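You operate a simulated robot arm through the tools that you are given. There is no shell and no other tool.

The job below is to be done with a simulated two-armed robot. You get a single attempt, and the scene is never put back.

TASK
Put both biscuits from the biscuits case on the white plate and shut the case.

It is judged by the outcome, as a careful person would: the job done as asked, and still so three seconds after it is handed in. It fails if anything else is knocked over, pushed out of place, dropped, spilled or broken.

THE ROBOT
Two 7-joint arms with two-finger grippers on one trunk, on a base that drives. Base frame: it is fixed to the floor where the robot stands at the start and does not move with it; the origin is under the middle of the robot, x ahead of it, y to its left, z up; the surface under the hand at the start is at about z = 470. Lengths are in mm, angles in degrees, forces in N, time in s.
The left shoulder is at the start at [132, 216, 1038], the right one opposite. With the tool pointing down near the work surface each hand reaches from about 100 to 820 mm from the robot's upright axis, wherever it stands, measured 20 degrees to its own side. Places, roughly: biscuit [-2750, 2250, 500]; biscuits lid [600, 0, 500]; blue plate [-2750, 2500, 500]; inside of the white plate [500, -300, 500]. Payload 3.18 kg a hand.
The TCP of each hand is the grasp point between the finger pads, 30 mm short of the fingertips. In the tool frame z runs along the fingers and y along their closing line. Largest opening 144 mm; the body of the gripper starts 103 mm behind the TCP.
Orientation is that of the tool frame in the base frame, as a unit quaternion [w, x, y, z]. With the fingers straight down and closing along the base's y, the tool's x points along the base's -x, its y along +y and its z along -z.

THE INTERFACE
- The arms move only by the tool nudge_tool. It takes "left_targets", "right_targets" or both (then of equal length, played together; a hand with none holds still); each is a list of rows, each a list of 3 entries, a list of its own where there are three numbers: the shift along the tool's x, y, z in units of 100 mm (1.0 is 100 mm), then the turn, a rotation vector about the tool's x, y, z in units of 180 degrees (1.0 is 180 degrees), then the closure, from 0 (fully open) to 1 (shut). In form: [[[x, y, z], [wx, wy, wz], claw], ...]. A call has 1 to 20 rows; each row is the pose to reach, as a shift and turn from the pose commanded when the call began, along the tool's axes at that moment. A call with a number of a shift or a turn outside -1 to 1 is refused whole. Each row takes 0.2 s and may step no farther than 50 mm and 8.6 degrees from the row before; otherwise, or with a gripper value out of range, the whole call is refused. Where a pose cannot be reached the arm comes as near as it can. A force on the tool above 40 N (or 10 N above the force at the start of the call, whichever is more), or a blocked arm, ends the call early, and 0.2 s more pass. The fingers move at their own pace and stop on an object; they squeeze with about 34 N. The grip force told is the motor's: it shows also when the fingers shut on nothing. Time passes only in rows, and 0.2 s behind the last, so rows that repeat a pose let the fingers close. It gives the time, the measured TCP pose, the force on the tool (base axes), the opening and the grip force at its end, in the units of the frame above (readings bear some noise), with the torque about the TCP (base axes, N m) and any sound that the robot's microphone picked up.
- Cameras (640 x 400 px; columns grow to the right, rows downward): "scene" is now at [240.3, -21.6, 1194.4]; the picture's right is [-0.30, -0.96, 0.00], its down [-0.77, 0.24, -0.59] and it looks along [0.56, -0.17, -0.81] (base axes); focal length 288 px, centre (320, 200). "left" rides on the left gripper at [77, -16, -143] in its tool frame; the picture's right is [0.21, 0.98, 0.00], its down [-0.84, 0.18, -0.51] and it looks along [-0.50, 0.11, 0.86] (tool axes); focal length 218 px, centre (320, 200). "right" rides on the right gripper at [76, 16, -143] in its tool frame; the picture's right is [-0.21, 0.98, 0.00], its down [-0.84, -0.18, -0.51] and it looks along [-0.50, -0.11, 0.86] (tool axes); focal length 218 px, centre (320, 200). There is no depth. A picture from a camera that has moved, and an enlarged one, comes with that camera's place and axes in the base frame and with its lens.
- camera(camera): a new picture of that camera. No time passes.
- raise_lower(by): slides the trunk up (or, below 0, down) by that many mm; the arms and the scene camera ride with it, the base frame stays. It gives what a move gives, with no picture.
- roll_base(legs): drives the robot by 1 to 6 legs, each [ahead, left, turn to the left] in mm, mm and degrees, along the robot's own axes; the way and the turn of a leg run together, so that a leg with both is an arc; at most 1500 mm and 180 degrees a leg. The arms and the cameras ride along, it lands a little off, and it stops where it bumps. It gives what a move gives.
- aim_head(pan, tilt): turns the head with the scene camera to pan (to the left, within 80 degrees either way) and tilt (down, from -29 to 69), counted from straight ahead of the robot. It gives what a move gives.
- inspect(camera, box): a new picture of the part [left, top, right, bottom] of that camera's present view, enlarged. No time passes.
- hand_in(): hands the job in; it is judged then, once.

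Places have to be worked out from the pictures, the camera data and where the tool is seen. Open the grippers and draw the arms clear of the work before you hand the job in, unless the task says otherwise.

The tools are called after "Emit:" by a JSON object that holds its "method" and its "body". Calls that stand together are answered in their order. nudge_tool: Moves the arms, as the interface text tells. Its arguments: {"type":"object","properties":{"left_targets":{"type":"array"},"right_targets":{"type":"array"}},"required":[]} The other tools are called the same way: raise_lower (by) slides the trunk up or down; roll_base (legs) drives the base; aim_head (pan, tilt) turns the head that bears the scene camera; camera (camera) takes a picture; inspect (camera, box) takes an enlarged picture of a part of a camera's view; hand_in () hands the job in.

At the start:

```text
t: 0.0
left_tool_pos: [558.7, 108.1, 863.4]
left_ee_rot: [0.0, -0.002, 1.0, 0.0]
left_force: [-0.7, -0.1, 0.3]
left_torque: [0.0, -0.05, 0.01]
left_width: 143.9
left_grip_force: 0.1
right_tool_pos: [614.0, -297.1, 805.6]
right_ee_rot: [0.0, 0.0, 1.0, 0.0]
right_force: [-0.2, 0.3, 0.2]
right_torque: [-0.01, 0.0, -0.02]
right_width: 143.9
right_grip_force: 0.0
trunk travel left (down, up): [-125.0, 244.0]
robot x, y, heading: [-1.6, 0.4, -0.1]
head pan, tilt: [-17.2, 53.8]
```

scene: 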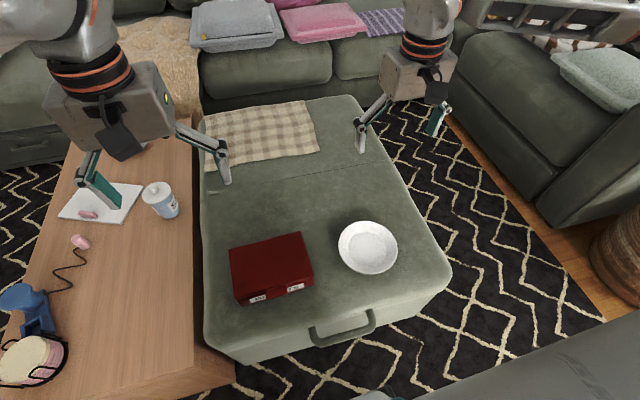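
right: 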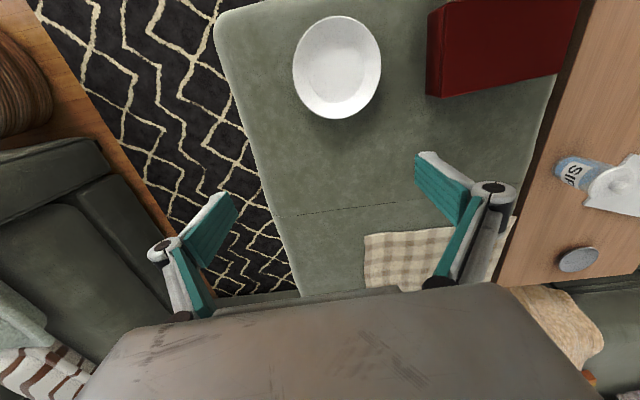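
left: 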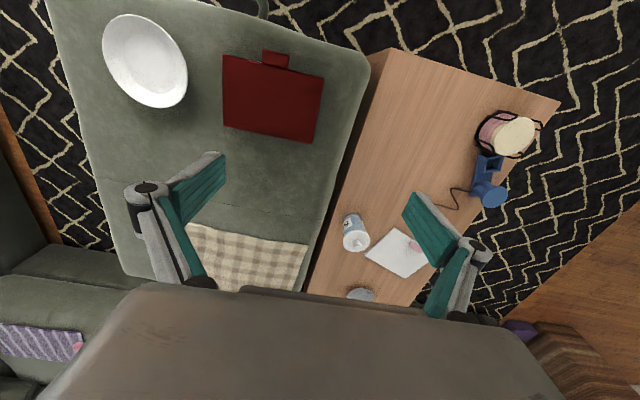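

The red box on the ottoman appears to be the biscuits case, with the white plate to its right. I'll take enlarged views to see how the case opens.

Emit:
{"method": "inspect", "body": {"camera": "scene", "box": [200, 200, 440, 350]}}

Emit:
{"method": "inspect", "body": {"camera": "left", "box": [80, 0, 380, 188]}}

Emit:
{"method": "inspect", "body": {"camera": "right", "box": [260, 0, 640, 238]}}

```text
2.67 times, centred on (320, 275) of scene
camera zoom: at [240.3, -21.6, 1194.4], right [-0.3, -0.96, 0.0], down [-0.77, 0.24, -0.59], along [0.56, -0.17, -0.81], focal length 769 px, centre (320, 0)
```

zoom: 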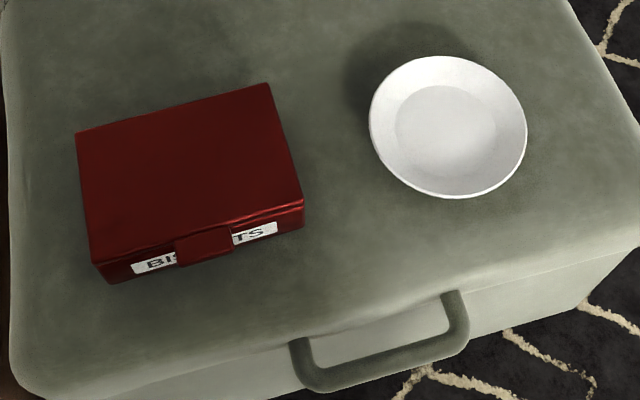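

```text
2.13 times, centred on (230, 94) of left
camera zoom: at [482.3, 91.7, 1007.6], right [-0.21, 0.98, 0.0], down [0.84, 0.18, 0.51], along [0.5, 0.11, -0.86], focal length 464 px, centre (512, 426)
```

zoom: 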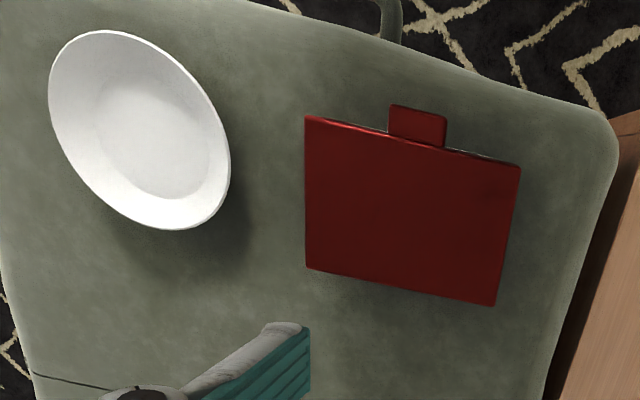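

```text
1.68 times, centred on (450, 119) of right
camera zoom: at [537.2, -280.3, 948.6], right [0.21, 0.98, 0.0], down [0.84, -0.18, 0.51], along [0.5, -0.11, -0.86], focal length 367 px, centre (102, 336)
```

zoom: 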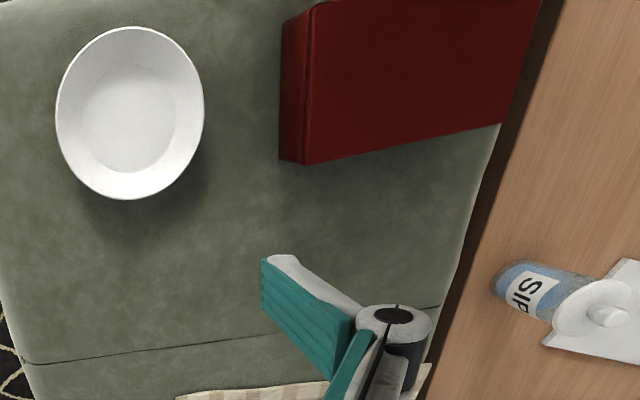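

The case spans about x 497–628, y −82 to 110, with its top near z 515. A tab sticks out of the lid's front at about x 470–495, y −22 to 30, and the hinge is presumably on the far side. I'll bring the left hand above the tab for a closer look.

Emit:
{"method": "nudge_tool", "body": {"left_targets": [[[0.2, -0.25, 0.25], [0, 0, 0], 0], [[0.4, -0.5, 0.5], [0, 0, 0], 0], [[0.6, -0.75, 0.75], [0, 0, 0], 0], [[0.79, -1.0, 1.0], [0, 0, 0], 0], [[0.79, -1.0, 1.0], [0, 0, 0], 0]]}}

Emit:
{"method": "camera", "body": {"camera": "left"}}

Emit:
{"method": "camera", "body": {"camera": "scene"}}

```text
t: 1.2
left_tool_pos: [480.7, 8.2, 762.7]
left_ee_rot: [0.001, -0.001, 1.0, 0.0]
left_force: [0.0, 0.7, 0.4]
left_torque: [-0.01, -0.01, 0.04]
left_width: 144.3
left_grip_force: 0.0
right_tool_pos: [614.5, -296.9, 806.9]
right_ee_rot: [0.0, 0.0, 1.0, 0.0]
right_force: [-0.2, 0.2, -0.3]
right_torque: [-0.01, 0.0, 0.02]
right_width: 143.9
right_grip_force: 0.1
trunk travel left (down, up): [-125.0, 244.0]
robot x, y, heading: [-1.7, 2.4, 0.3]
head pan, tilt: [-17.2, 53.8]
```

```text
taken
camera left: at [404.3, -9.0, 905.8], right [-0.21, 0.98, 0.0], down [0.84, 0.18, 0.51], along [0.5, 0.11, -0.86], focal length 218 px, centre (320, 200)
```

left: 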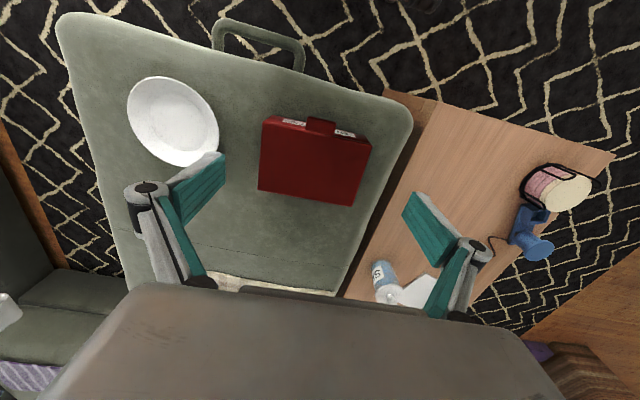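

```text
taken
camera scene: at [240.2, -21.3, 1194.5], right [-0.3, -0.96, 0.0], down [-0.77, 0.24, -0.59], along [0.56, -0.17, -0.81], focal length 288 px, centre (320, 200)
```

scene: 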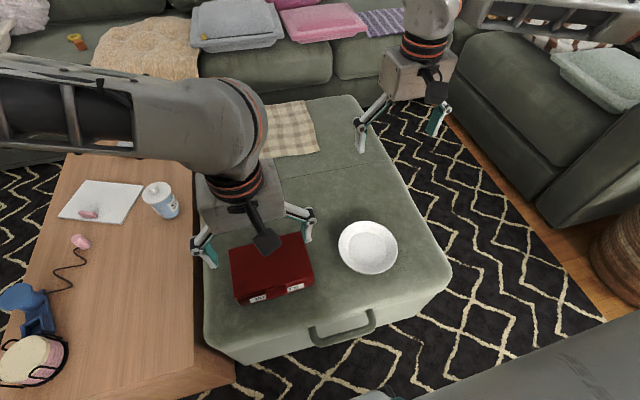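

Emit:
{"method": "inspect", "body": {"camera": "left", "box": [230, 90, 390, 210]}}

Emit:
{"method": "inspect", "body": {"camera": "scene", "box": [220, 220, 330, 310]}}

```text
3.33 times, centred on (310, 150) of left
camera zoom: at [404.3, -9.0, 905.8], right [-0.21, 0.98, 0.0], down [0.84, 0.18, 0.51], along [0.5, 0.11, -0.86], focal length 728 px, centre (353, 367)
```

zoom: 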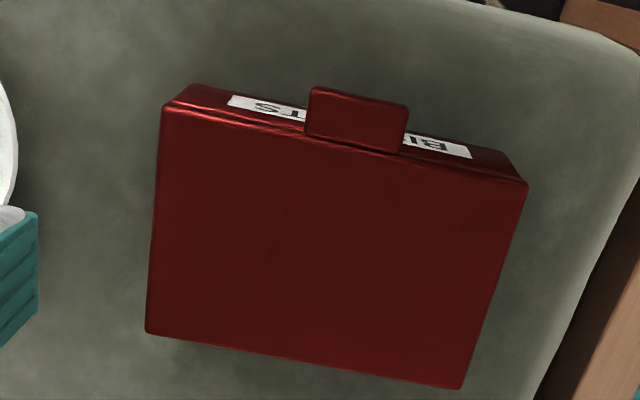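

```text
4.44 times, centred on (275, 265) of scene
camera zoom: at [240.2, -21.3, 1194.5], right [-0.3, -0.96, 0.0], down [-0.77, 0.24, -0.59], along [0.56, -0.17, -0.81], focal length 1281 px, centre (520, -89)
```

zoom: 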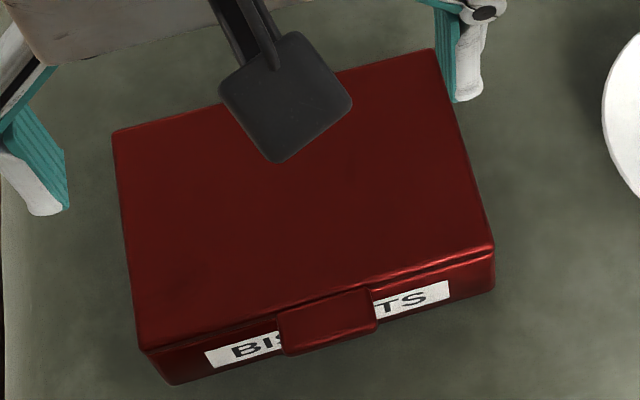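

From both views the tab is about 51 mm wide (y −13 to 38). Its outer edge is at x≈476 and z≈505, and the lid's front face is at x≈496. I'll bring the left hand down over the tab with the fingers partly closed, to grip it by its sides.

Emit:
{"method": "nudge_tool", "body": {"left_targets": [[[0.05, 0.04, 0.4], [0, 0, 0], 0.35], [[0.05, 0.04, 0.8], [0, 0, 0], 0.35], [[0.05, 0.04, 1.0], [0, 0, 0], 0.35], [[0.05, 0.04, 1.0], [0, 0, 0], 0.35]]}}

Emit:
{"method": "nudge_tool", "body": {"left_targets": [[[0.0, 0.0, 0.4], [0, 0, 0], 0.35], [[0.0, 0.0, 0.7], [0, 0, 0], 0.35], [[0.0, 0.0, 0.7], [0, 0, 0], 0.35]]}}

Emit:
{"method": "camera", "body": {"camera": "left"}}

Emit:
{"method": "inspect", "body": {"camera": "scene", "box": [200, 200, 360, 320]}}

```text
t: 2.2
left_tool_pos: [475.5, 12.9, 664.2]
left_ee_rot: [0.0, 0.001, 1.0, 0.001]
left_force: [-0.1, -0.1, -1.0]
left_torque: [-0.03, 0.04, -0.03]
left_width: 93.5
left_grip_force: 0.1
right_tool_pos: [613.9, -297.2, 807.0]
right_ee_rot: [0.001, -0.001, 1.0, 0.0]
right_force: [-0.8, 0.6, -1.2]
right_torque: [0.02, -0.02, 0.02]
right_width: 144.3
right_grip_force: 0.1
trunk travel left (down, up): [-125.0, 244.0]
robot x, y, heading: [1.5, -1.0, 0.1]
head pan, tilt: [-17.2, 53.8]
```

```text
t: 3.0
left_tool_pos: [473.7, 12.4, 593.8]
left_ee_rot: [0.001, 0.0, 1.0, 0.0]
left_force: [-0.2, -0.3, -0.3]
left_torque: [-0.01, -0.01, 0.0]
left_width: 93.6
left_grip_force: 0.2
right_tool_pos: [614.5, -297.2, 807.2]
right_ee_rot: [-0.001, 0.001, 1.0, 0.0]
right_force: [0.0, 0.4, 0.0]
right_torque: [0.01, 0.0, -0.02]
right_width: 143.9
right_grip_force: 0.1
trunk travel left (down, up): [-125.0, 244.0]
robot x, y, heading: [-2.2, 2.3, 0.0]
head pan, tilt: [-17.2, 53.8]
```

```text
taken
camera left: at [397.8, -4.0, 737.2], right [-0.21, 0.98, 0.0], down [0.84, 0.18, 0.51], along [0.5, 0.11, -0.86], focal length 218 px, centre (320, 200)
```

left: 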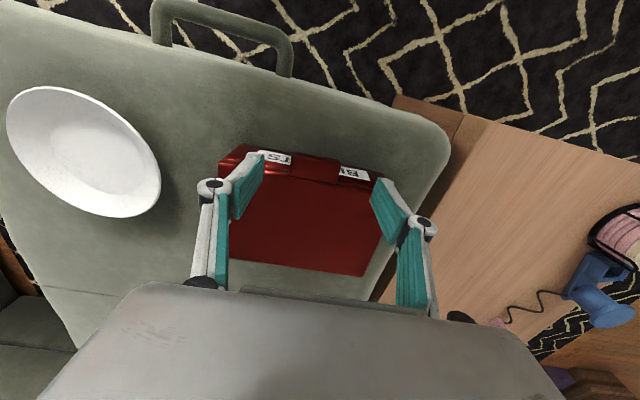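

```text
3.33 times, centred on (280, 260) of scene
camera zoom: at [240.1, -21.5, 1194.5], right [-0.3, -0.96, 0.0], down [-0.77, 0.24, -0.59], along [0.56, -0.17, -0.81], focal length 961 px, centre (453, 0)
```

zoom: 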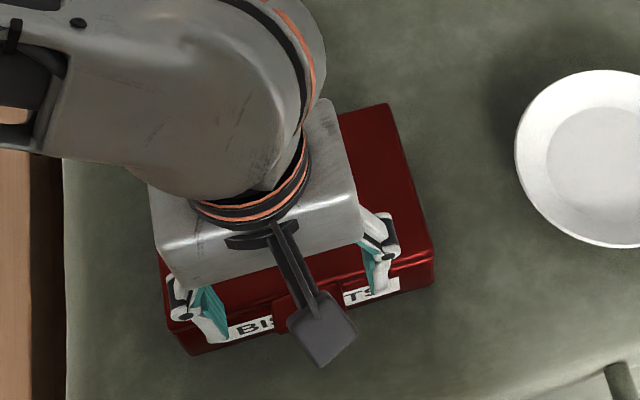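

Emit:
{"method": "inspect", "body": {"camera": "left", "box": [200, 130, 440, 280]}}

```text
2.67 times, centred on (320, 205) of left
camera zoom: at [397.8, -4.0, 737.2], right [-0.21, 0.98, 0.0], down [0.84, 0.18, 0.51], along [0.5, 0.11, -0.86], focal length 582 px, centre (320, 187)
```

zoom: 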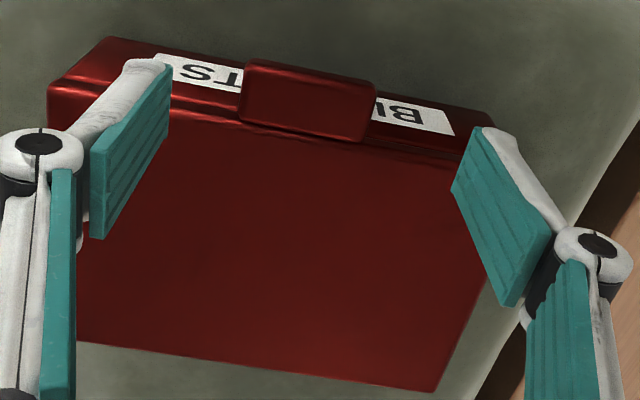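

The tab edges are at y −16 to 38 and x 478–500. I'll go down to TCP z≈522, centred at x≈479, then close on the tab.

Emit:
{"method": "nudge_tool", "body": {"left_targets": [[[-0.03, 0.0, 0.4], [0, 0, 0], 0.35], [[-0.04, -0.01, 0.71], [0, 0, 0], 0.35], [[-0.04, -0.01, 0.71], [0, 0, 0], 0.35]]}}

Emit:
{"method": "inspect", "body": {"camera": "left", "box": [200, 100, 440, 250]}}

Emit:
{"method": "inspect", "body": {"camera": "scene", "box": [200, 220, 360, 320]}}

```text
t: 3.8
left_tool_pos: [479.3, 11.8, 522.1]
left_ee_rot: [0.001, 0.0, 1.0, 0.0]
left_force: [-0.2, -0.3, 0.0]
left_torque: [0.01, -0.03, 0.02]
left_width: 93.5
left_grip_force: 0.2
right_tool_pos: [613.7, -296.9, 805.5]
right_ee_rot: [0.0, 0.0, 1.0, 0.0]
right_force: [0.3, 0.1, 0.5]
right_torque: [-0.02, -0.01, -0.05]
right_width: 144.1
right_grip_force: 0.1
trunk travel left (down, up): [-125.0, 244.0]
robot x, y, heading: [-0.5, 1.4, 0.0]
head pan, tilt: [-17.2, 53.8]
```

```text
2.67 times, centred on (320, 175) of left
camera zoom: at [402.2, -5.3, 665.6], right [-0.21, 0.98, 0.0], down [0.84, 0.18, 0.51], along [0.5, 0.11, -0.86], focal length 582 px, centre (320, 267)
```

zoom: 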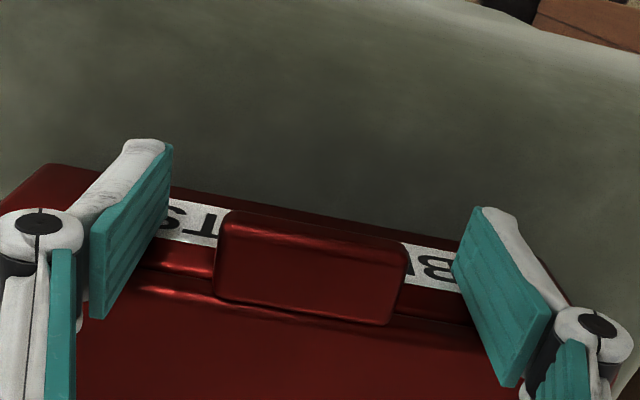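

```text
4.00 times, centred on (280, 270) of scene
camera zoom: at [240.0, -21.6, 1194.6], right [-0.3, -0.96, 0.0], down [-0.77, 0.24, -0.59], along [0.56, -0.17, -0.81], focal length 1153 px, centre (480, -80)
```

zoom: 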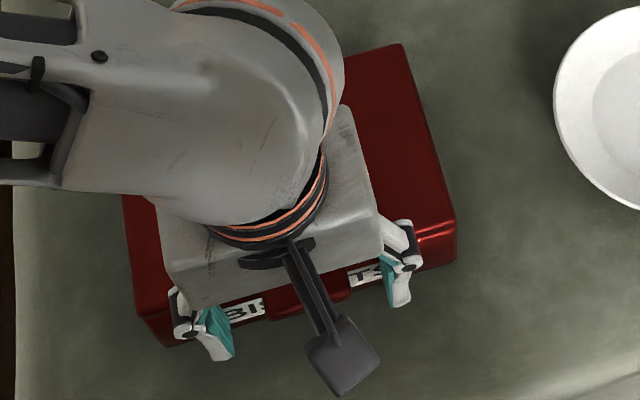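

The tab top slopes from about z 523 at the lid to about z 513 at its outer edge, between the fingers and above their tips. I'll close on it.

Emit:
{"method": "nudge_tool", "body": {"left_targets": [[[0, 0, 0], [0, 0, 0], 0.55], [[0, 0, 0], [0, 0, 0], 0.7], [[0, 0, 0], [0, 0, 0], 0.75], [[0, 0, 0], [0, 0, 0], 0.75]]}}

Emit:
{"method": "inspect", "body": {"camera": "left", "box": [200, 100, 440, 250]}}

```text
t: 4.8
left_tool_pos: [479.4, 12.2, 523.0]
left_ee_rot: [0.0, 0.0, 1.0, 0.001]
left_force: [-0.4, -2.3, -0.1]
left_torque: [-0.01, -0.07, -0.33]
left_width: 47.6
left_grip_force: 34.1
right_tool_pos: [613.9, -296.0, 806.2]
right_ee_rot: [0.0, 0.0, 1.0, 0.0]
right_force: [-0.2, -0.7, -0.5]
right_torque: [-0.02, -0.01, 0.03]
right_width: 143.9
right_grip_force: 0.1
trunk travel left (down, up): [-125.0, 244.0]
robot x, y, heading: [-0.8, -1.0, -0.1]
head pan, tilt: [-17.2, 53.8]
```

```text
2.67 times, centred on (320, 175) of left
camera zoom: at [402.0, -5.5, 665.6], right [-0.21, 0.98, 0.0], down [0.84, 0.18, 0.51], along [0.5, 0.11, -0.86], focal length 582 px, centre (320, 267)
```

zoom: 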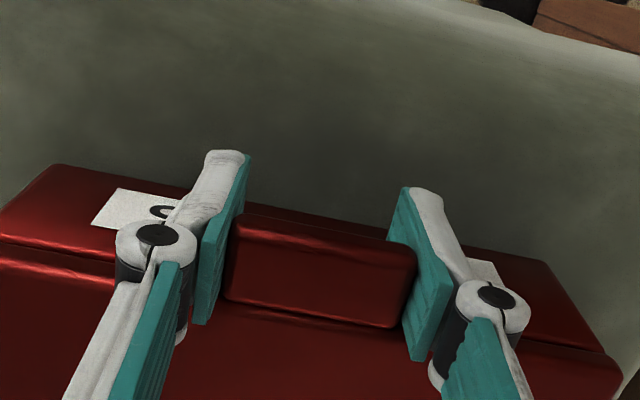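

The grip on the tab is firm at 47.6 mm. I'll lift it along an arc about the rear hinge (radius about 143 mm), the first 24 degrees only.

Emit:
{"method": "nudge_tool", "body": {"left_targets": [[[-0.004, 0, -0.1], [0, 0, 0], 0.75], [[-0.014, 0, -0.199], [0, 0, 0], 0.75], [[-0.031, 0, -0.297], [0, 0, 0], 0.75], [[-0.055, 0, -0.394], [0, 0, 0], 0.75], [[-0.086, 0, -0.489], [0, 0, 0], 0.75], [[-0.124, 0, -0.582], [0, 0, 0], 0.75], [[-0.124, 0, -0.582], [0, 0, 0], 0.75]]}}

Emit:
{"method": "camera", "body": {"camera": "left"}}

Emit:
{"method": "camera", "body": {"camera": "scene"}}

Emit:
{"method": "camera", "body": {"camera": "right"}}

```text
t: 6.4
left_tool_pos: [492.1, 11.9, 581.8]
left_ee_rot: [0.0, -0.001, 1.0, 0.0]
left_force: [0.6, 0.0, -2.0]
left_torque: [0.21, 0.33, -0.09]
left_width: 49.1
left_grip_force: 34.0
right_tool_pos: [614.5, -295.9, 805.4]
right_ee_rot: [0.0, 0.0, 1.0, 0.0]
right_force: [0.4, -0.8, 0.7]
right_torque: [0.02, -0.01, 0.01]
right_width: 144.2
right_grip_force: 0.0
trunk travel left (down, up): [-125.0, 244.0]
robot x, y, heading: [-4.0, 1.5, 0.1]
head pan, tilt: [-17.2, 53.8]
```

```text
taken
camera left: at [415.5, -4.9, 724.5], right [-0.21, 0.98, 0.0], down [0.84, 0.18, 0.51], along [0.5, 0.11, -0.86], focal length 218 px, centre (320, 200)
```

left: 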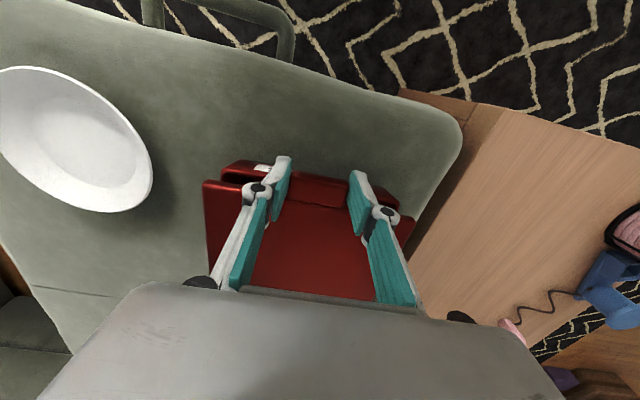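

```text
taken
camera scene: at [240.6, -21.6, 1194.3], right [-0.3, -0.96, 0.0], down [-0.77, 0.24, -0.59], along [0.56, -0.17, -0.81], focal length 288 px, centre (320, 200)
```

scene: 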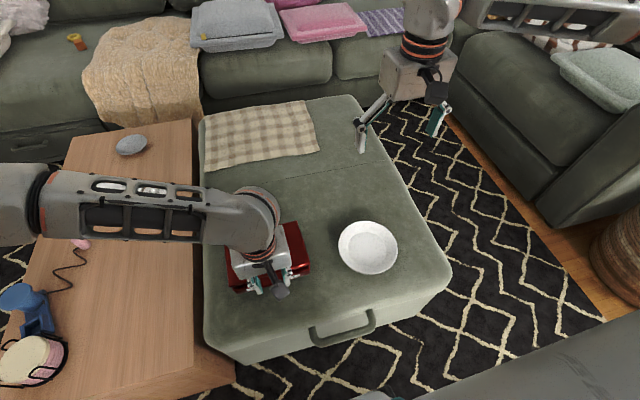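

```text
taken
camera right: at [537.4, -280.3, 948.5], right [0.21, 0.98, 0.0], down [0.84, -0.18, 0.51], along [0.5, -0.11, -0.86], focal length 218 px, centre (320, 200)
```

right: 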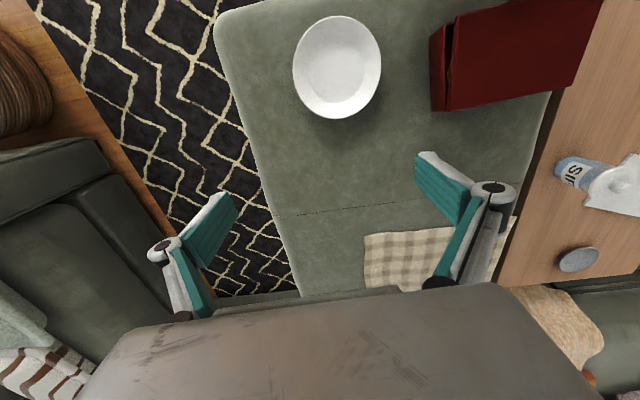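

The lid is opening smoothly with little force on the hand. I'll continue along the arc to about 72 degrees.

Emit:
{"method": "nudge_tool", "body": {"left_targets": [[[-0.093, 0, -0.176], [0, 0, 0], 0.75], [[-0.211, 0, -0.337], [0, 0, 0], 0.75], [[-0.349, 0, -0.481], [0, 0, 0], 0.75], [[-0.506, 0, -0.604], [0, 0, 0], 0.75], [[-0.679, 0, -0.703], [0, 0, 0], 0.75], [[-0.864, 0, -0.778], [0, 0, 0], 0.75], [[-0.864, 0, -0.778], [0, 0, 0], 0.75]]}}

Emit:
{"method": "camera", "body": {"camera": "left"}}

Emit:
{"method": "camera", "body": {"camera": "right"}}

Emit:
{"method": "inspect", "body": {"camera": "scene", "box": [180, 170, 420, 320]}}

```text
t: 8.0
left_tool_pos: [579.5, 12.1, 659.0]
left_ee_rot: [0.0, 0.0, 1.0, 0.0]
left_force: [0.8, 0.1, -5.4]
left_torque: [-0.01, 0.67, 0.02]
left_width: 49.3
left_grip_force: 33.7
right_tool_pos: [614.2, -297.3, 805.7]
right_ee_rot: [-0.001, 0.0, 1.0, 0.0]
right_force: [-0.4, 0.5, -0.3]
right_torque: [-0.02, 0.02, 0.01]
right_width: 144.0
right_grip_force: 0.0
trunk travel left (down, up): [-125.0, 244.0]
robot x, y, heading: [2.1, -0.0, 0.1]
head pan, tilt: [-17.2, 53.8]
```

```text
taken
camera left: at [502.5, -4.8, 801.4], right [-0.21, 0.98, 0.0], down [0.84, 0.18, 0.51], along [0.5, 0.11, -0.86], focal length 218 px, centre (320, 200)
```

left: 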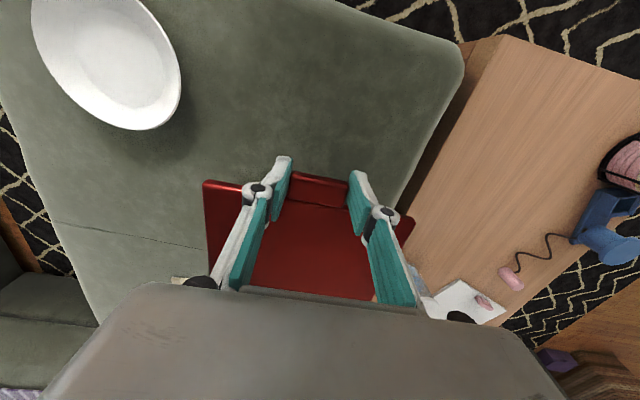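

```text
taken
camera right: at [537.5, -280.3, 948.3], right [0.21, 0.98, 0.0], down [0.84, -0.18, 0.51], along [0.5, -0.11, -0.86], focal length 218 px, centre (320, 200)
```

right: 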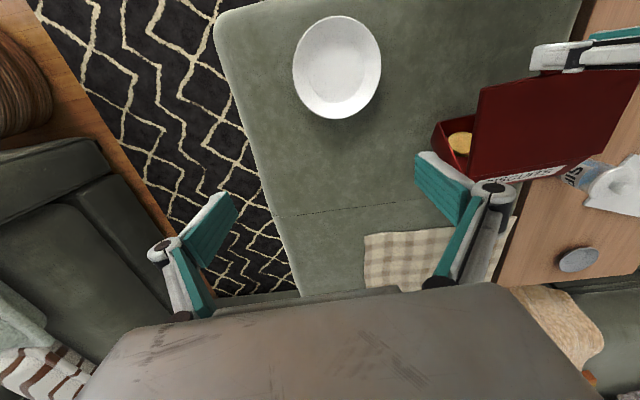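

```text
2.67 times, centred on (300, 245) of scene
camera zoom: at [240.8, -21.5, 1194.2], right [-0.3, -0.96, 0.0], down [-0.77, 0.24, -0.59], along [0.56, -0.17, -0.81], focal length 769 px, centre (373, 80)
```

zoom: 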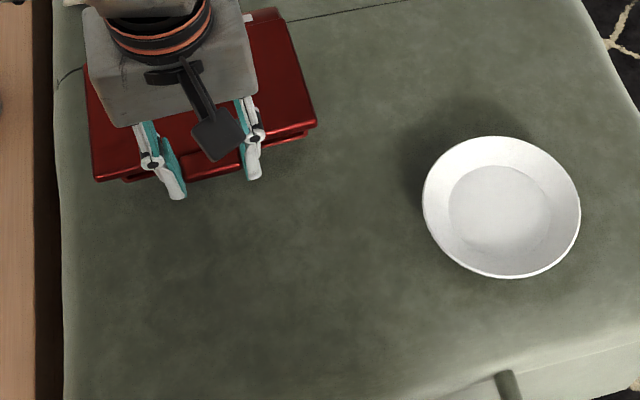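

The tab stopped pivoting in the pads at about 24°. The case then got dragged back and its rear tipped up, with the biscuits still inside. I'll retrace the path to set the base down flat where it was.

Emit:
{"method": "nudge_tool", "body": {"left_targets": [[[0.1, 0, 0.15], [0, 0, 0], 0.75], [[0.25, 0, 0.3], [0, 0, 0], 0.75], [[0.4, 0, 0.45], [0, 0, 0], 0.75], [[0.55, 0, 0.58], [0, 0, 0], 0.75], [[0.7, 0, 0.68], [0, 0, 0], 0.75], [[0.8, 0, 0.74], [0, 0, 0], 0.75], [[0.864, 0, 0.778], [0, 0, 0], 0.75], [[0.864, 0, 0.778], [0, 0, 0], 0.75]]}}

Emit:
{"method": "camera", "body": {"camera": "left"}}

Emit:
{"method": "camera", "body": {"camera": "right"}}

Emit:
{"method": "inspect", "body": {"camera": "scene", "box": [180, 170, 420, 320]}}

```text
t: 9.8
left_tool_pos: [491.8, 10.5, 583.0]
left_ee_rot: [0.001, 0.0, 1.0, 0.0]
left_force: [0.6, -0.6, 5.7]
left_torque: [-0.08, -0.78, 0.09]
left_width: 49.1
left_grip_force: 33.7
right_tool_pos: [613.2, -297.5, 806.6]
right_ee_rot: [0.0, 0.0, 1.0, -0.001]
right_force: [0.0, -0.4, -0.3]
right_torque: [0.04, 0.0, -0.03]
right_width: 143.9
right_grip_force: 0.1
trunk travel left (down, up): [-125.0, 244.0]
robot x, y, heading: [-0.0, 3.8, 0.2]
head pan, tilt: [-17.2, 53.8]
```

```text
taken
camera left: at [414.3, -6.2, 725.3], right [-0.21, 0.98, 0.0], down [0.84, 0.18, 0.51], along [0.5, 0.11, -0.86], focal length 218 px, centre (320, 200)
```

left: 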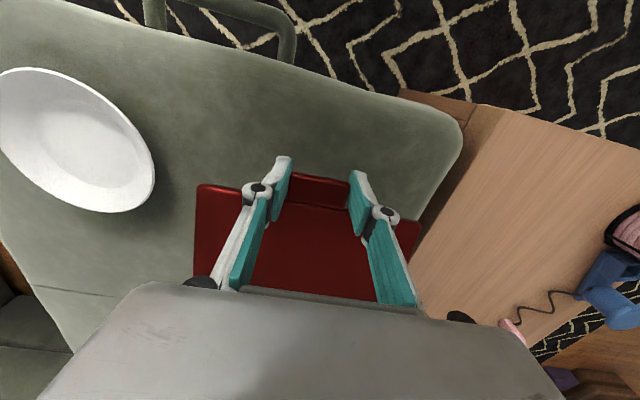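

```text
taken
camera right: at [537.0, -280.4, 948.9], right [0.21, 0.98, 0.0], down [0.84, -0.18, 0.51], along [0.5, -0.11, -0.86], focal length 218 px, centre (320, 200)
```

right: 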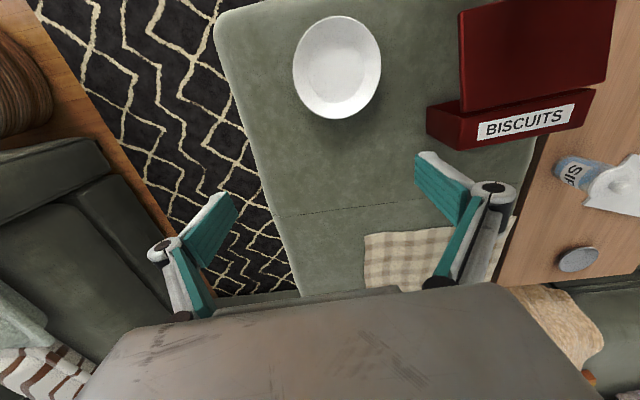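

```text
2.67 times, centred on (300, 245) of scene
camera zoom: at [240.0, -21.6, 1194.5], right [-0.3, -0.96, 0.0], down [-0.77, 0.24, -0.59], along [0.56, -0.17, -0.81], focal length 769 px, centre (373, 80)
```

zoom: 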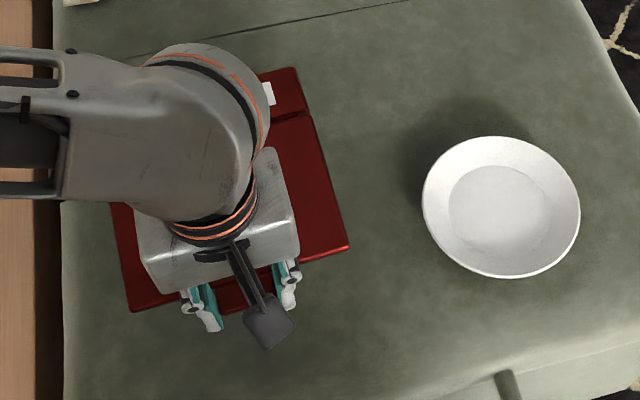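

The front edge of the base seems to have caught on the cloth, so the base has stood up with its rear face upward. I'll look closely before moving anything.

Emit:
{"method": "inspect", "body": {"camera": "right", "box": [400, 0, 640, 160]}}

Emit:
{"method": "inspect", "body": {"camera": "left", "box": [180, 120, 440, 300]}}

Emit:
{"method": "inspect", "body": {"camera": "scene", "box": [200, 180, 340, 310]}}

```text
2.50 times, centred on (520, 80) of right
camera zoom: at [537.0, -280.4, 948.9], right [0.21, 0.98, 0.0], down [0.84, -0.18, 0.51], along [0.5, -0.11, -0.86], focal length 546 px, centre (-180, 500)
```

zoom: 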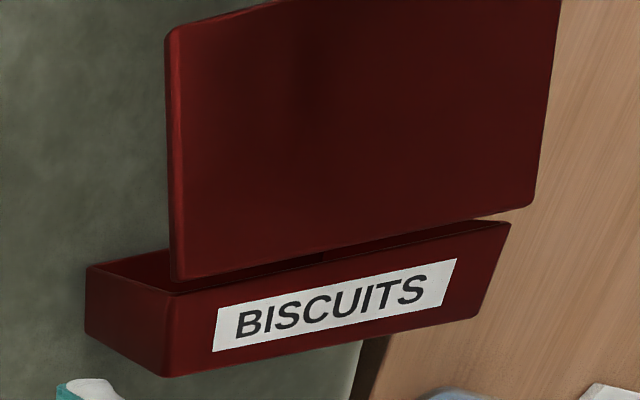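

```text
2.22 times, centred on (310, 210) of left
camera zoom: at [414.3, -6.2, 725.3], right [-0.21, 0.98, 0.0], down [0.84, 0.18, 0.51], along [0.5, 0.11, -0.86], focal length 485 px, centre (342, 178)
```

zoom: 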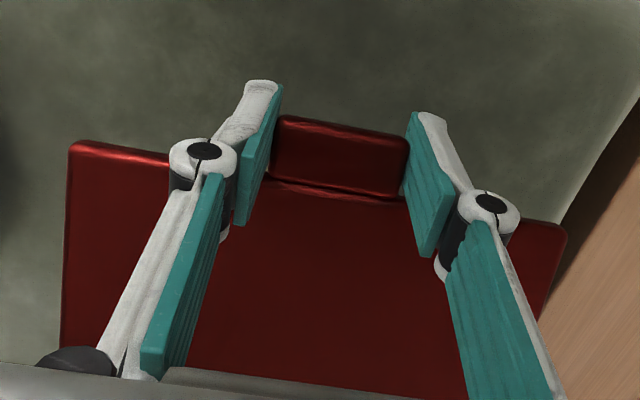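

```text
3.08 times, centred on (270, 245) of scene
camera zoom: at [240.0, -21.6, 1194.5], right [-0.3, -0.96, 0.0], down [-0.77, 0.24, -0.59], along [0.56, -0.17, -0.81], focal length 887 px, centre (474, 62)
```

zoom: 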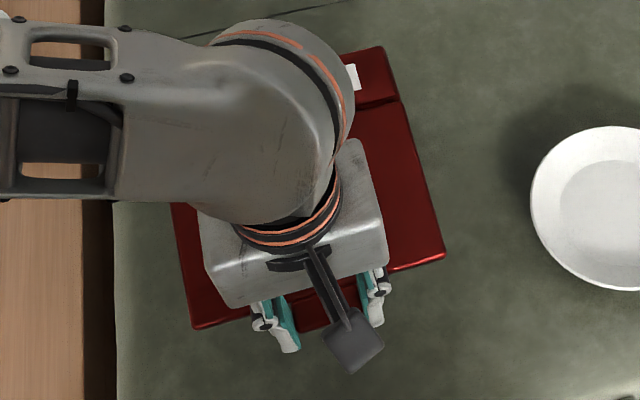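

The base is standing on its front face (x 643–697, z 468–595) with its open side facing the robot and the hinge at about (642, 592). The biscuits should be resting on the inside of the front wall. I'll push the hinge over the lower far edge so the base rolls back onto its floor, starting with the first part of the arc.

Emit:
{"method": "nudge_tool", "body": {"left_targets": [[[-0.105, 0, -0.072], [0, 0, 0], 0.75], [[-0.212, 0, -0.139], [0, 0, 0], 0.75], [[-0.323, 0, -0.199], [0, 0, 0], 0.75], [[-0.436, 0, -0.252], [0, 0, 0], 0.75], [[-0.55, 0, -0.292], [0, 0, 0], 0.75], [[-0.665, 0, -0.325], [0, 0, 0], 0.75], [[-0.665, 0, -0.325], [0, 0, 0], 0.75]]}}

Emit:
{"method": "inspect", "body": {"camera": "right", "box": [400, 0, 640, 160]}}

Emit:
{"method": "camera", "body": {"camera": "left"}}

Emit:
{"method": "inspect", "body": {"camera": "scene", "box": [180, 150, 340, 310]}}

```text
t: 11.4
left_tool_pos: [559.1, 10.6, 614.5]
left_ee_rot: [0.0, 0.0, 1.0, 0.0]
left_force: [-0.7, -0.2, -5.0]
left_torque: [0.0, 0.67, 0.01]
left_width: 49.0
left_grip_force: 34.0
right_tool_pos: [614.2, -296.0, 806.0]
right_ee_rot: [0.0, -0.001, 1.0, -0.001]
right_force: [-0.2, 0.5, -0.1]
right_torque: [0.0, 0.0, -0.03]
right_width: 144.1
right_grip_force: 0.0
trunk travel left (down, up): [-125.0, 244.0]
robot x, y, heading: [0.3, -0.8, 0.2]
head pan, tilt: [-17.2, 53.8]
```

```text
2.50 times, centred on (520, 80) of right
camera zoom: at [537.5, -280.2, 948.3], right [0.21, 0.98, 0.0], down [0.84, -0.18, 0.51], along [0.5, -0.11, -0.86], focal length 546 px, centre (-180, 500)
```

zoom: 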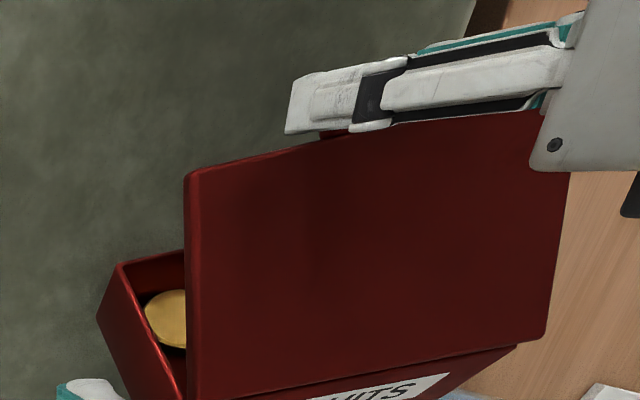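

```text
taken
camera left: at [481.8, -5.7, 757.2], right [-0.21, 0.98, 0.0], down [0.84, 0.18, 0.51], along [0.5, 0.11, -0.86], focal length 218 px, centre (320, 200)
```

left: 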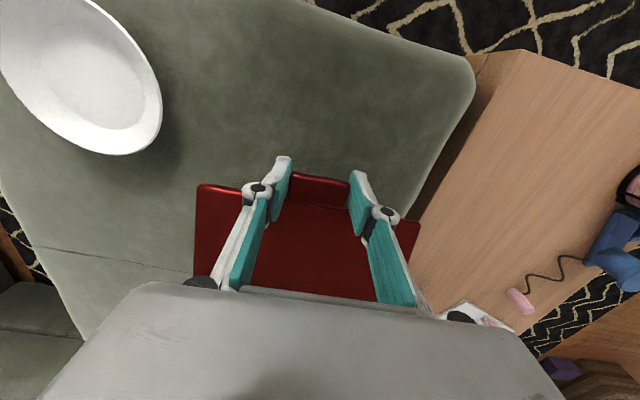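

```text
2.50 times, centred on (260, 230) of scene
camera zoom: at [240.8, -21.5, 1194.2], right [-0.3, -0.96, 0.0], down [-0.77, 0.24, -0.59], along [0.56, -0.17, -0.81], focal length 721 px, centre (470, 125)
```

zoom: 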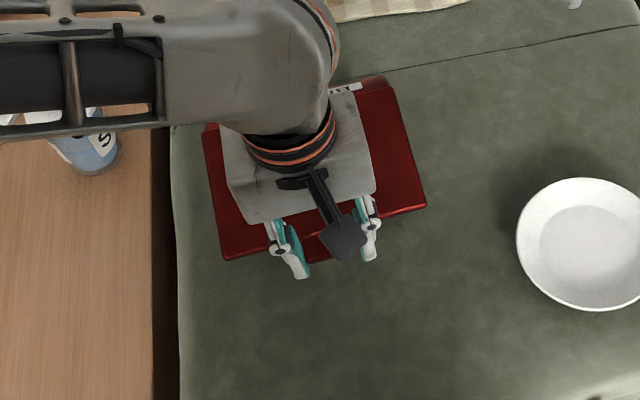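

The base is rolling back over its lower edge and a biscuit is visible inside it. I'll continue the arc to lay it flat.

Emit:
{"method": "nudge_tool", "body": {"left_targets": [[[-0.115, 0, -0.019], [0, 0, 0], 0.75], [[-0.23, 0, -0.031], [0, 0, 0], 0.75], [[-0.342, 0, -0.031], [0, 0, 0], 0.75], [[-0.453, 0, -0.023], [0, 0, 0], 0.75], [[-0.559, 0, -0.005], [0, 0, 0], 0.75], [[-0.662, 0, 0.021], [0, 0, 0], 0.75], [[-0.756, 0, 0.068], [0, 0, 0], 0.75], [[-0.846, 0, 0.123], [0, 0, 0], 0.75], [[-0.927, 0, 0.175], [0, 0, 0], 0.75], [[-0.99, 0, 0.225], [0, 0, 0], 0.75], [[-0.99, 0, 0.225], [0, 0, 0], 0.75]]}}

Emit:
{"method": "camera", "body": {"camera": "right"}}

Emit:
{"method": "camera", "body": {"camera": "left"}}

Emit:
{"method": "camera", "body": {"camera": "scene"}}

```text
t: 13.8
left_tool_pos: [657.5, 11.0, 594.0]
left_ee_rot: [0.002, 0.0, 1.0, -0.001]
left_force: [0.9, 3.0, 5.0]
left_torque: [0.02, -0.83, 0.19]
left_width: 48.8
left_grip_force: 34.4
right_tool_pos: [614.1, -295.2, 807.9]
right_ee_rot: [0.001, 0.0, 1.0, 0.0]
right_force: [-0.7, 0.1, -0.3]
right_torque: [0.0, 0.03, 0.02]
right_width: 144.0
right_grip_force: 0.0
trunk travel left (down, up): [-125.0, 244.0]
robot x, y, heading: [-0.5, 1.2, 0.0]
head pan, tilt: [-17.2, 53.8]
```

```text
taken
camera right: at [536.8, -280.1, 949.7], right [0.21, 0.98, 0.0], down [0.84, -0.18, 0.51], along [0.5, -0.11, -0.86], focal length 218 px, centre (320, 200)
```

right: 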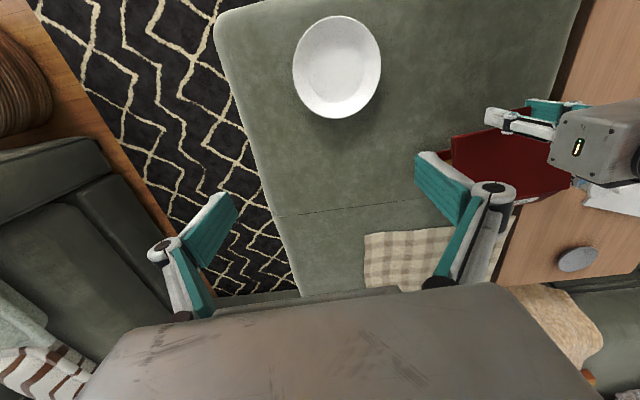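

```text
taken
camera left: at [580.5, -5.5, 737.0], right [-0.21, 0.98, 0.0], down [0.84, 0.18, 0.51], along [0.5, 0.11, -0.86], focal length 218 px, centre (320, 200)
```

left: 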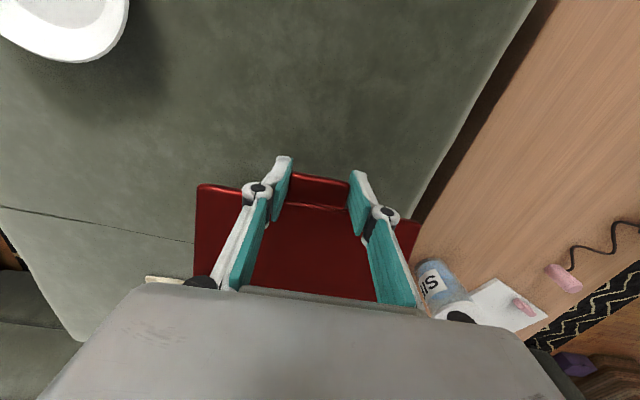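

```text
taken
camera scene: at [239.6, -21.4, 1194.9], right [-0.3, -0.96, 0.0], down [-0.77, 0.24, -0.59], along [0.56, -0.17, -0.81], focal length 288 px, centre (320, 200)
```

scene: 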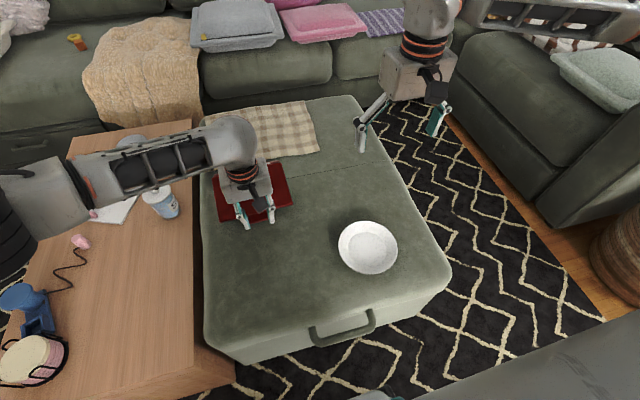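

Emit:
{"method": "inspect", "body": {"camera": "right", "box": [400, 80, 640, 240]}}

Emit:
{"method": "inspect", "body": {"camera": "scene", "box": [180, 130, 320, 240]}}

```text
2.50 times, centred on (520, 160) of right
camera zoom: at [536.8, -280.1, 949.7], right [0.21, 0.98, 0.0], down [0.84, -0.18, 0.51], along [0.5, -0.11, -0.86], focal length 546 px, centre (-180, 300)
```

zoom: 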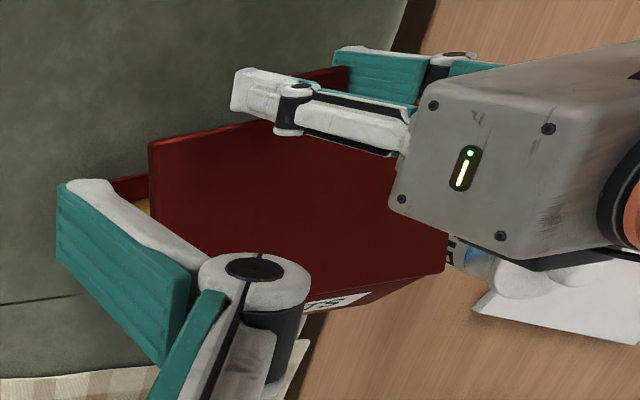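

```text
3.64 times, centred on (250, 185) of scene
camera zoom: at [239.6, -21.4, 1194.9], right [-0.3, -0.96, 0.0], down [-0.77, 0.24, -0.59], along [0.56, -0.17, -0.81], focal length 1048 px, centre (574, 254)
```

zoom: 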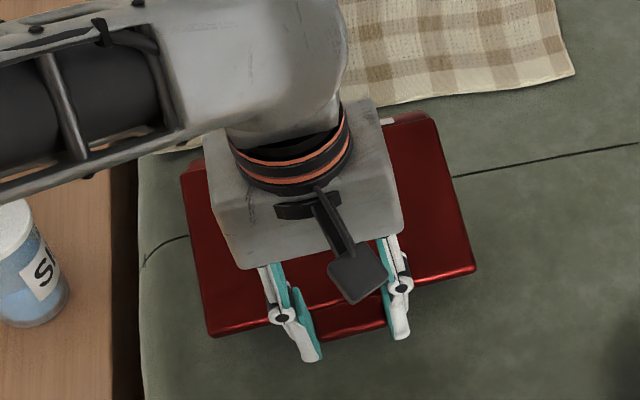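

My view of the case is blocked by the right fingers. I'll move the right hand back and down over free space to see the case from the side.

Emit:
{"method": "nudge_tool", "body": {"right_targets": [[[0.3, -0.1, 0.25], [0, 0, 0], 0], [[0.6, -0.2, 0.5], [0, 0, 0], 0], [[0.9, -0.2, 0.75], [0, 0, 0], 0], [[1.0, -0.2, 1.0], [0, 0, 0], 0], [[1.0, -0.2, 1.0], [0, 0, 0], 0]]}}

Emit:
{"method": "camera", "body": {"camera": "right"}}

Emit:
{"method": "inspect", "body": {"camera": "right", "box": [400, 60, 640, 220]}}

```text
t: 15.0
left_tool_pos: [655.7, 12.4, 591.3]
left_ee_rot: [0.0, 0.001, 1.0, -0.001]
left_force: [2.7, 1.2, 4.6]
left_torque: [0.04, -0.73, 0.13]
left_width: 48.9
left_grip_force: 33.8
right_tool_pos: [513.3, -316.3, 705.7]
right_ee_rot: [0.001, 0.0, 1.0, 0.0]
right_force: [0.6, 0.5, 0.1]
right_torque: [-0.03, 0.01, 0.05]
right_width: 144.0
right_grip_force: 0.0
trunk travel left (down, up): [-125.0, 244.0]
robot x, y, heading: [1.7, 2.4, 0.1]
head pan, tilt: [-17.2, 53.8]
```

```text
taken
camera right: at [436.0, -299.3, 847.6], right [0.21, 0.98, 0.0], down [0.84, -0.18, 0.51], along [0.5, -0.11, -0.86], focal length 218 px, centre (320, 200)
```

right: 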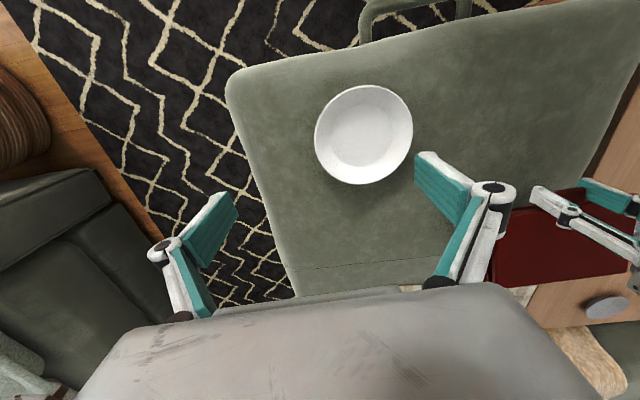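

```text
2.50 times, centred on (520, 140) of right
camera zoom: at [436.0, -299.3, 847.6], right [0.21, 0.98, 0.0], down [0.84, -0.18, 0.51], along [0.5, -0.11, -0.86], focal length 546 px, centre (-180, 350)
```

zoom: 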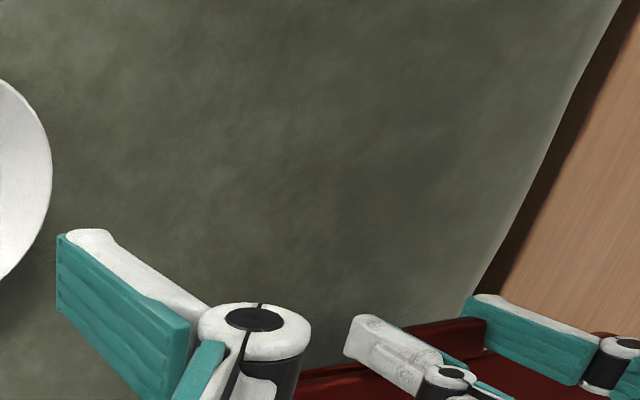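

Emit:
{"method": "nudge_tool", "body": {"right_targets": [[[-0.2, -0.05, 0], [-0.045, 0, 0], 0.5], [[-0.4, -0.1, 0], [-0.09, 0, 0], 1], [[-0.6, -0.15, 0], [-0.135, 0, 0], 1], [[-0.8, -0.2, 0], [-0.18, 0, 0], 1], [[-1.0, -0.2, 0], [-0.225, 0, 0], 1], [[-1.0, -0.2, 0], [-0.225, 0, 0], 1]]}}

Emit:
{"method": "camera", "body": {"camera": "right"}}

```text
t: 16.4
left_tool_pos: [656.1, 12.3, 591.0]
left_ee_rot: [0.0, 0.0, 1.0, 0.001]
left_force: [0.3, -0.7, 0.0]
left_torque: [-0.14, 0.03, 0.09]
left_width: 49.2
left_grip_force: 34.0
right_tool_pos: [567.9, -339.7, 703.8]
right_ee_rot: [0.007, 0.032, 0.97, 0.242]
right_force: [-0.2, -0.5, -0.5]
right_torque: [-0.04, -0.04, 0.02]
right_width: 0.0
right_grip_force: 30.4
right hand out of reach, approached as far as the arm can: row 4, 5, 6
trunk travel left (down, up): [-125.0, 244.0]
robot x, y, heading: [0.4, -1.1, -0.1]
head pan, tilt: [-17.2, 53.8]
```

```text
taken
camera right: at [487.5, -387.2, 836.3], right [0.27, 0.85, 0.46], down [0.82, -0.45, 0.36], along [0.51, 0.28, -0.81], focal length 218 px, centre (320, 200)
```

right: 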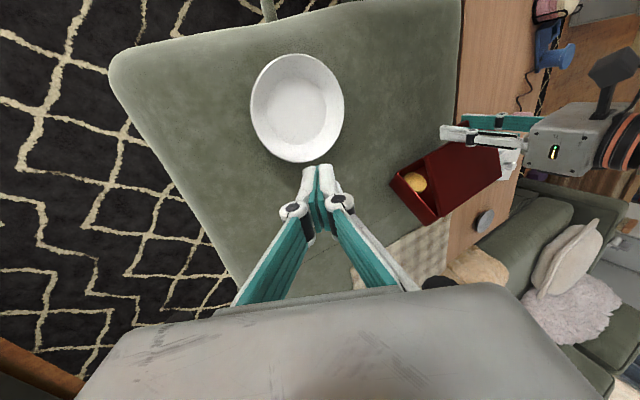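

Emit:
{"method": "inspect", "body": {"camera": "right", "box": [360, 100, 560, 240]}}

Emit:
{"method": "camera", "body": {"camera": "left"}}

Emit:
{"method": "inspect", "body": {"camera": "scene", "box": [180, 130, 320, 240]}}

```text
2.86 times, centred on (460, 170) of right
camera zoom: at [487.5, -387.2, 836.3], right [0.27, 0.85, 0.46], down [0.82, -0.45, 0.36], along [0.51, 0.28, -0.81], focal length 624 px, centre (-80, 286)
```

zoom: 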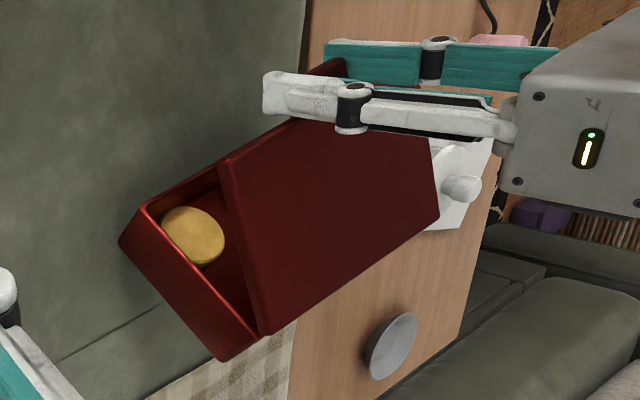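

```text
taken
camera left: at [579.6, -5.7, 734.7], right [-0.21, 0.98, 0.0], down [0.84, 0.18, 0.51], along [0.5, 0.11, -0.86], focal length 218 px, centre (320, 200)
```

left: 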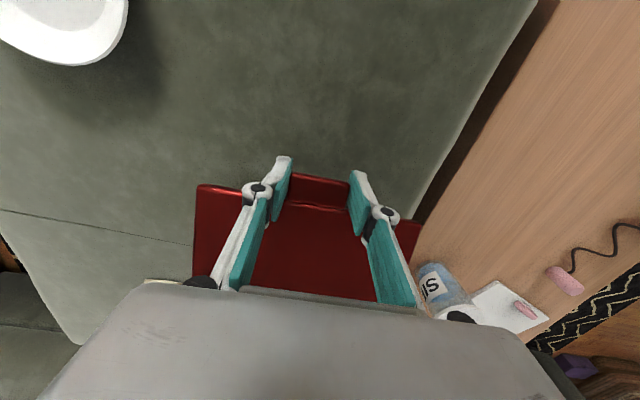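

```text
3.64 times, centred on (250, 185) of scene
camera zoom: at [240.6, -21.4, 1194.3], right [-0.3, -0.96, 0.0], down [-0.77, 0.24, -0.59], along [0.56, -0.17, -0.81], focal length 1048 px, centre (574, 254)
```

zoom: 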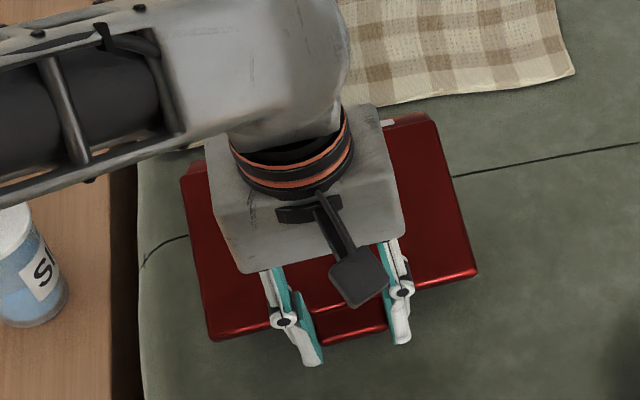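

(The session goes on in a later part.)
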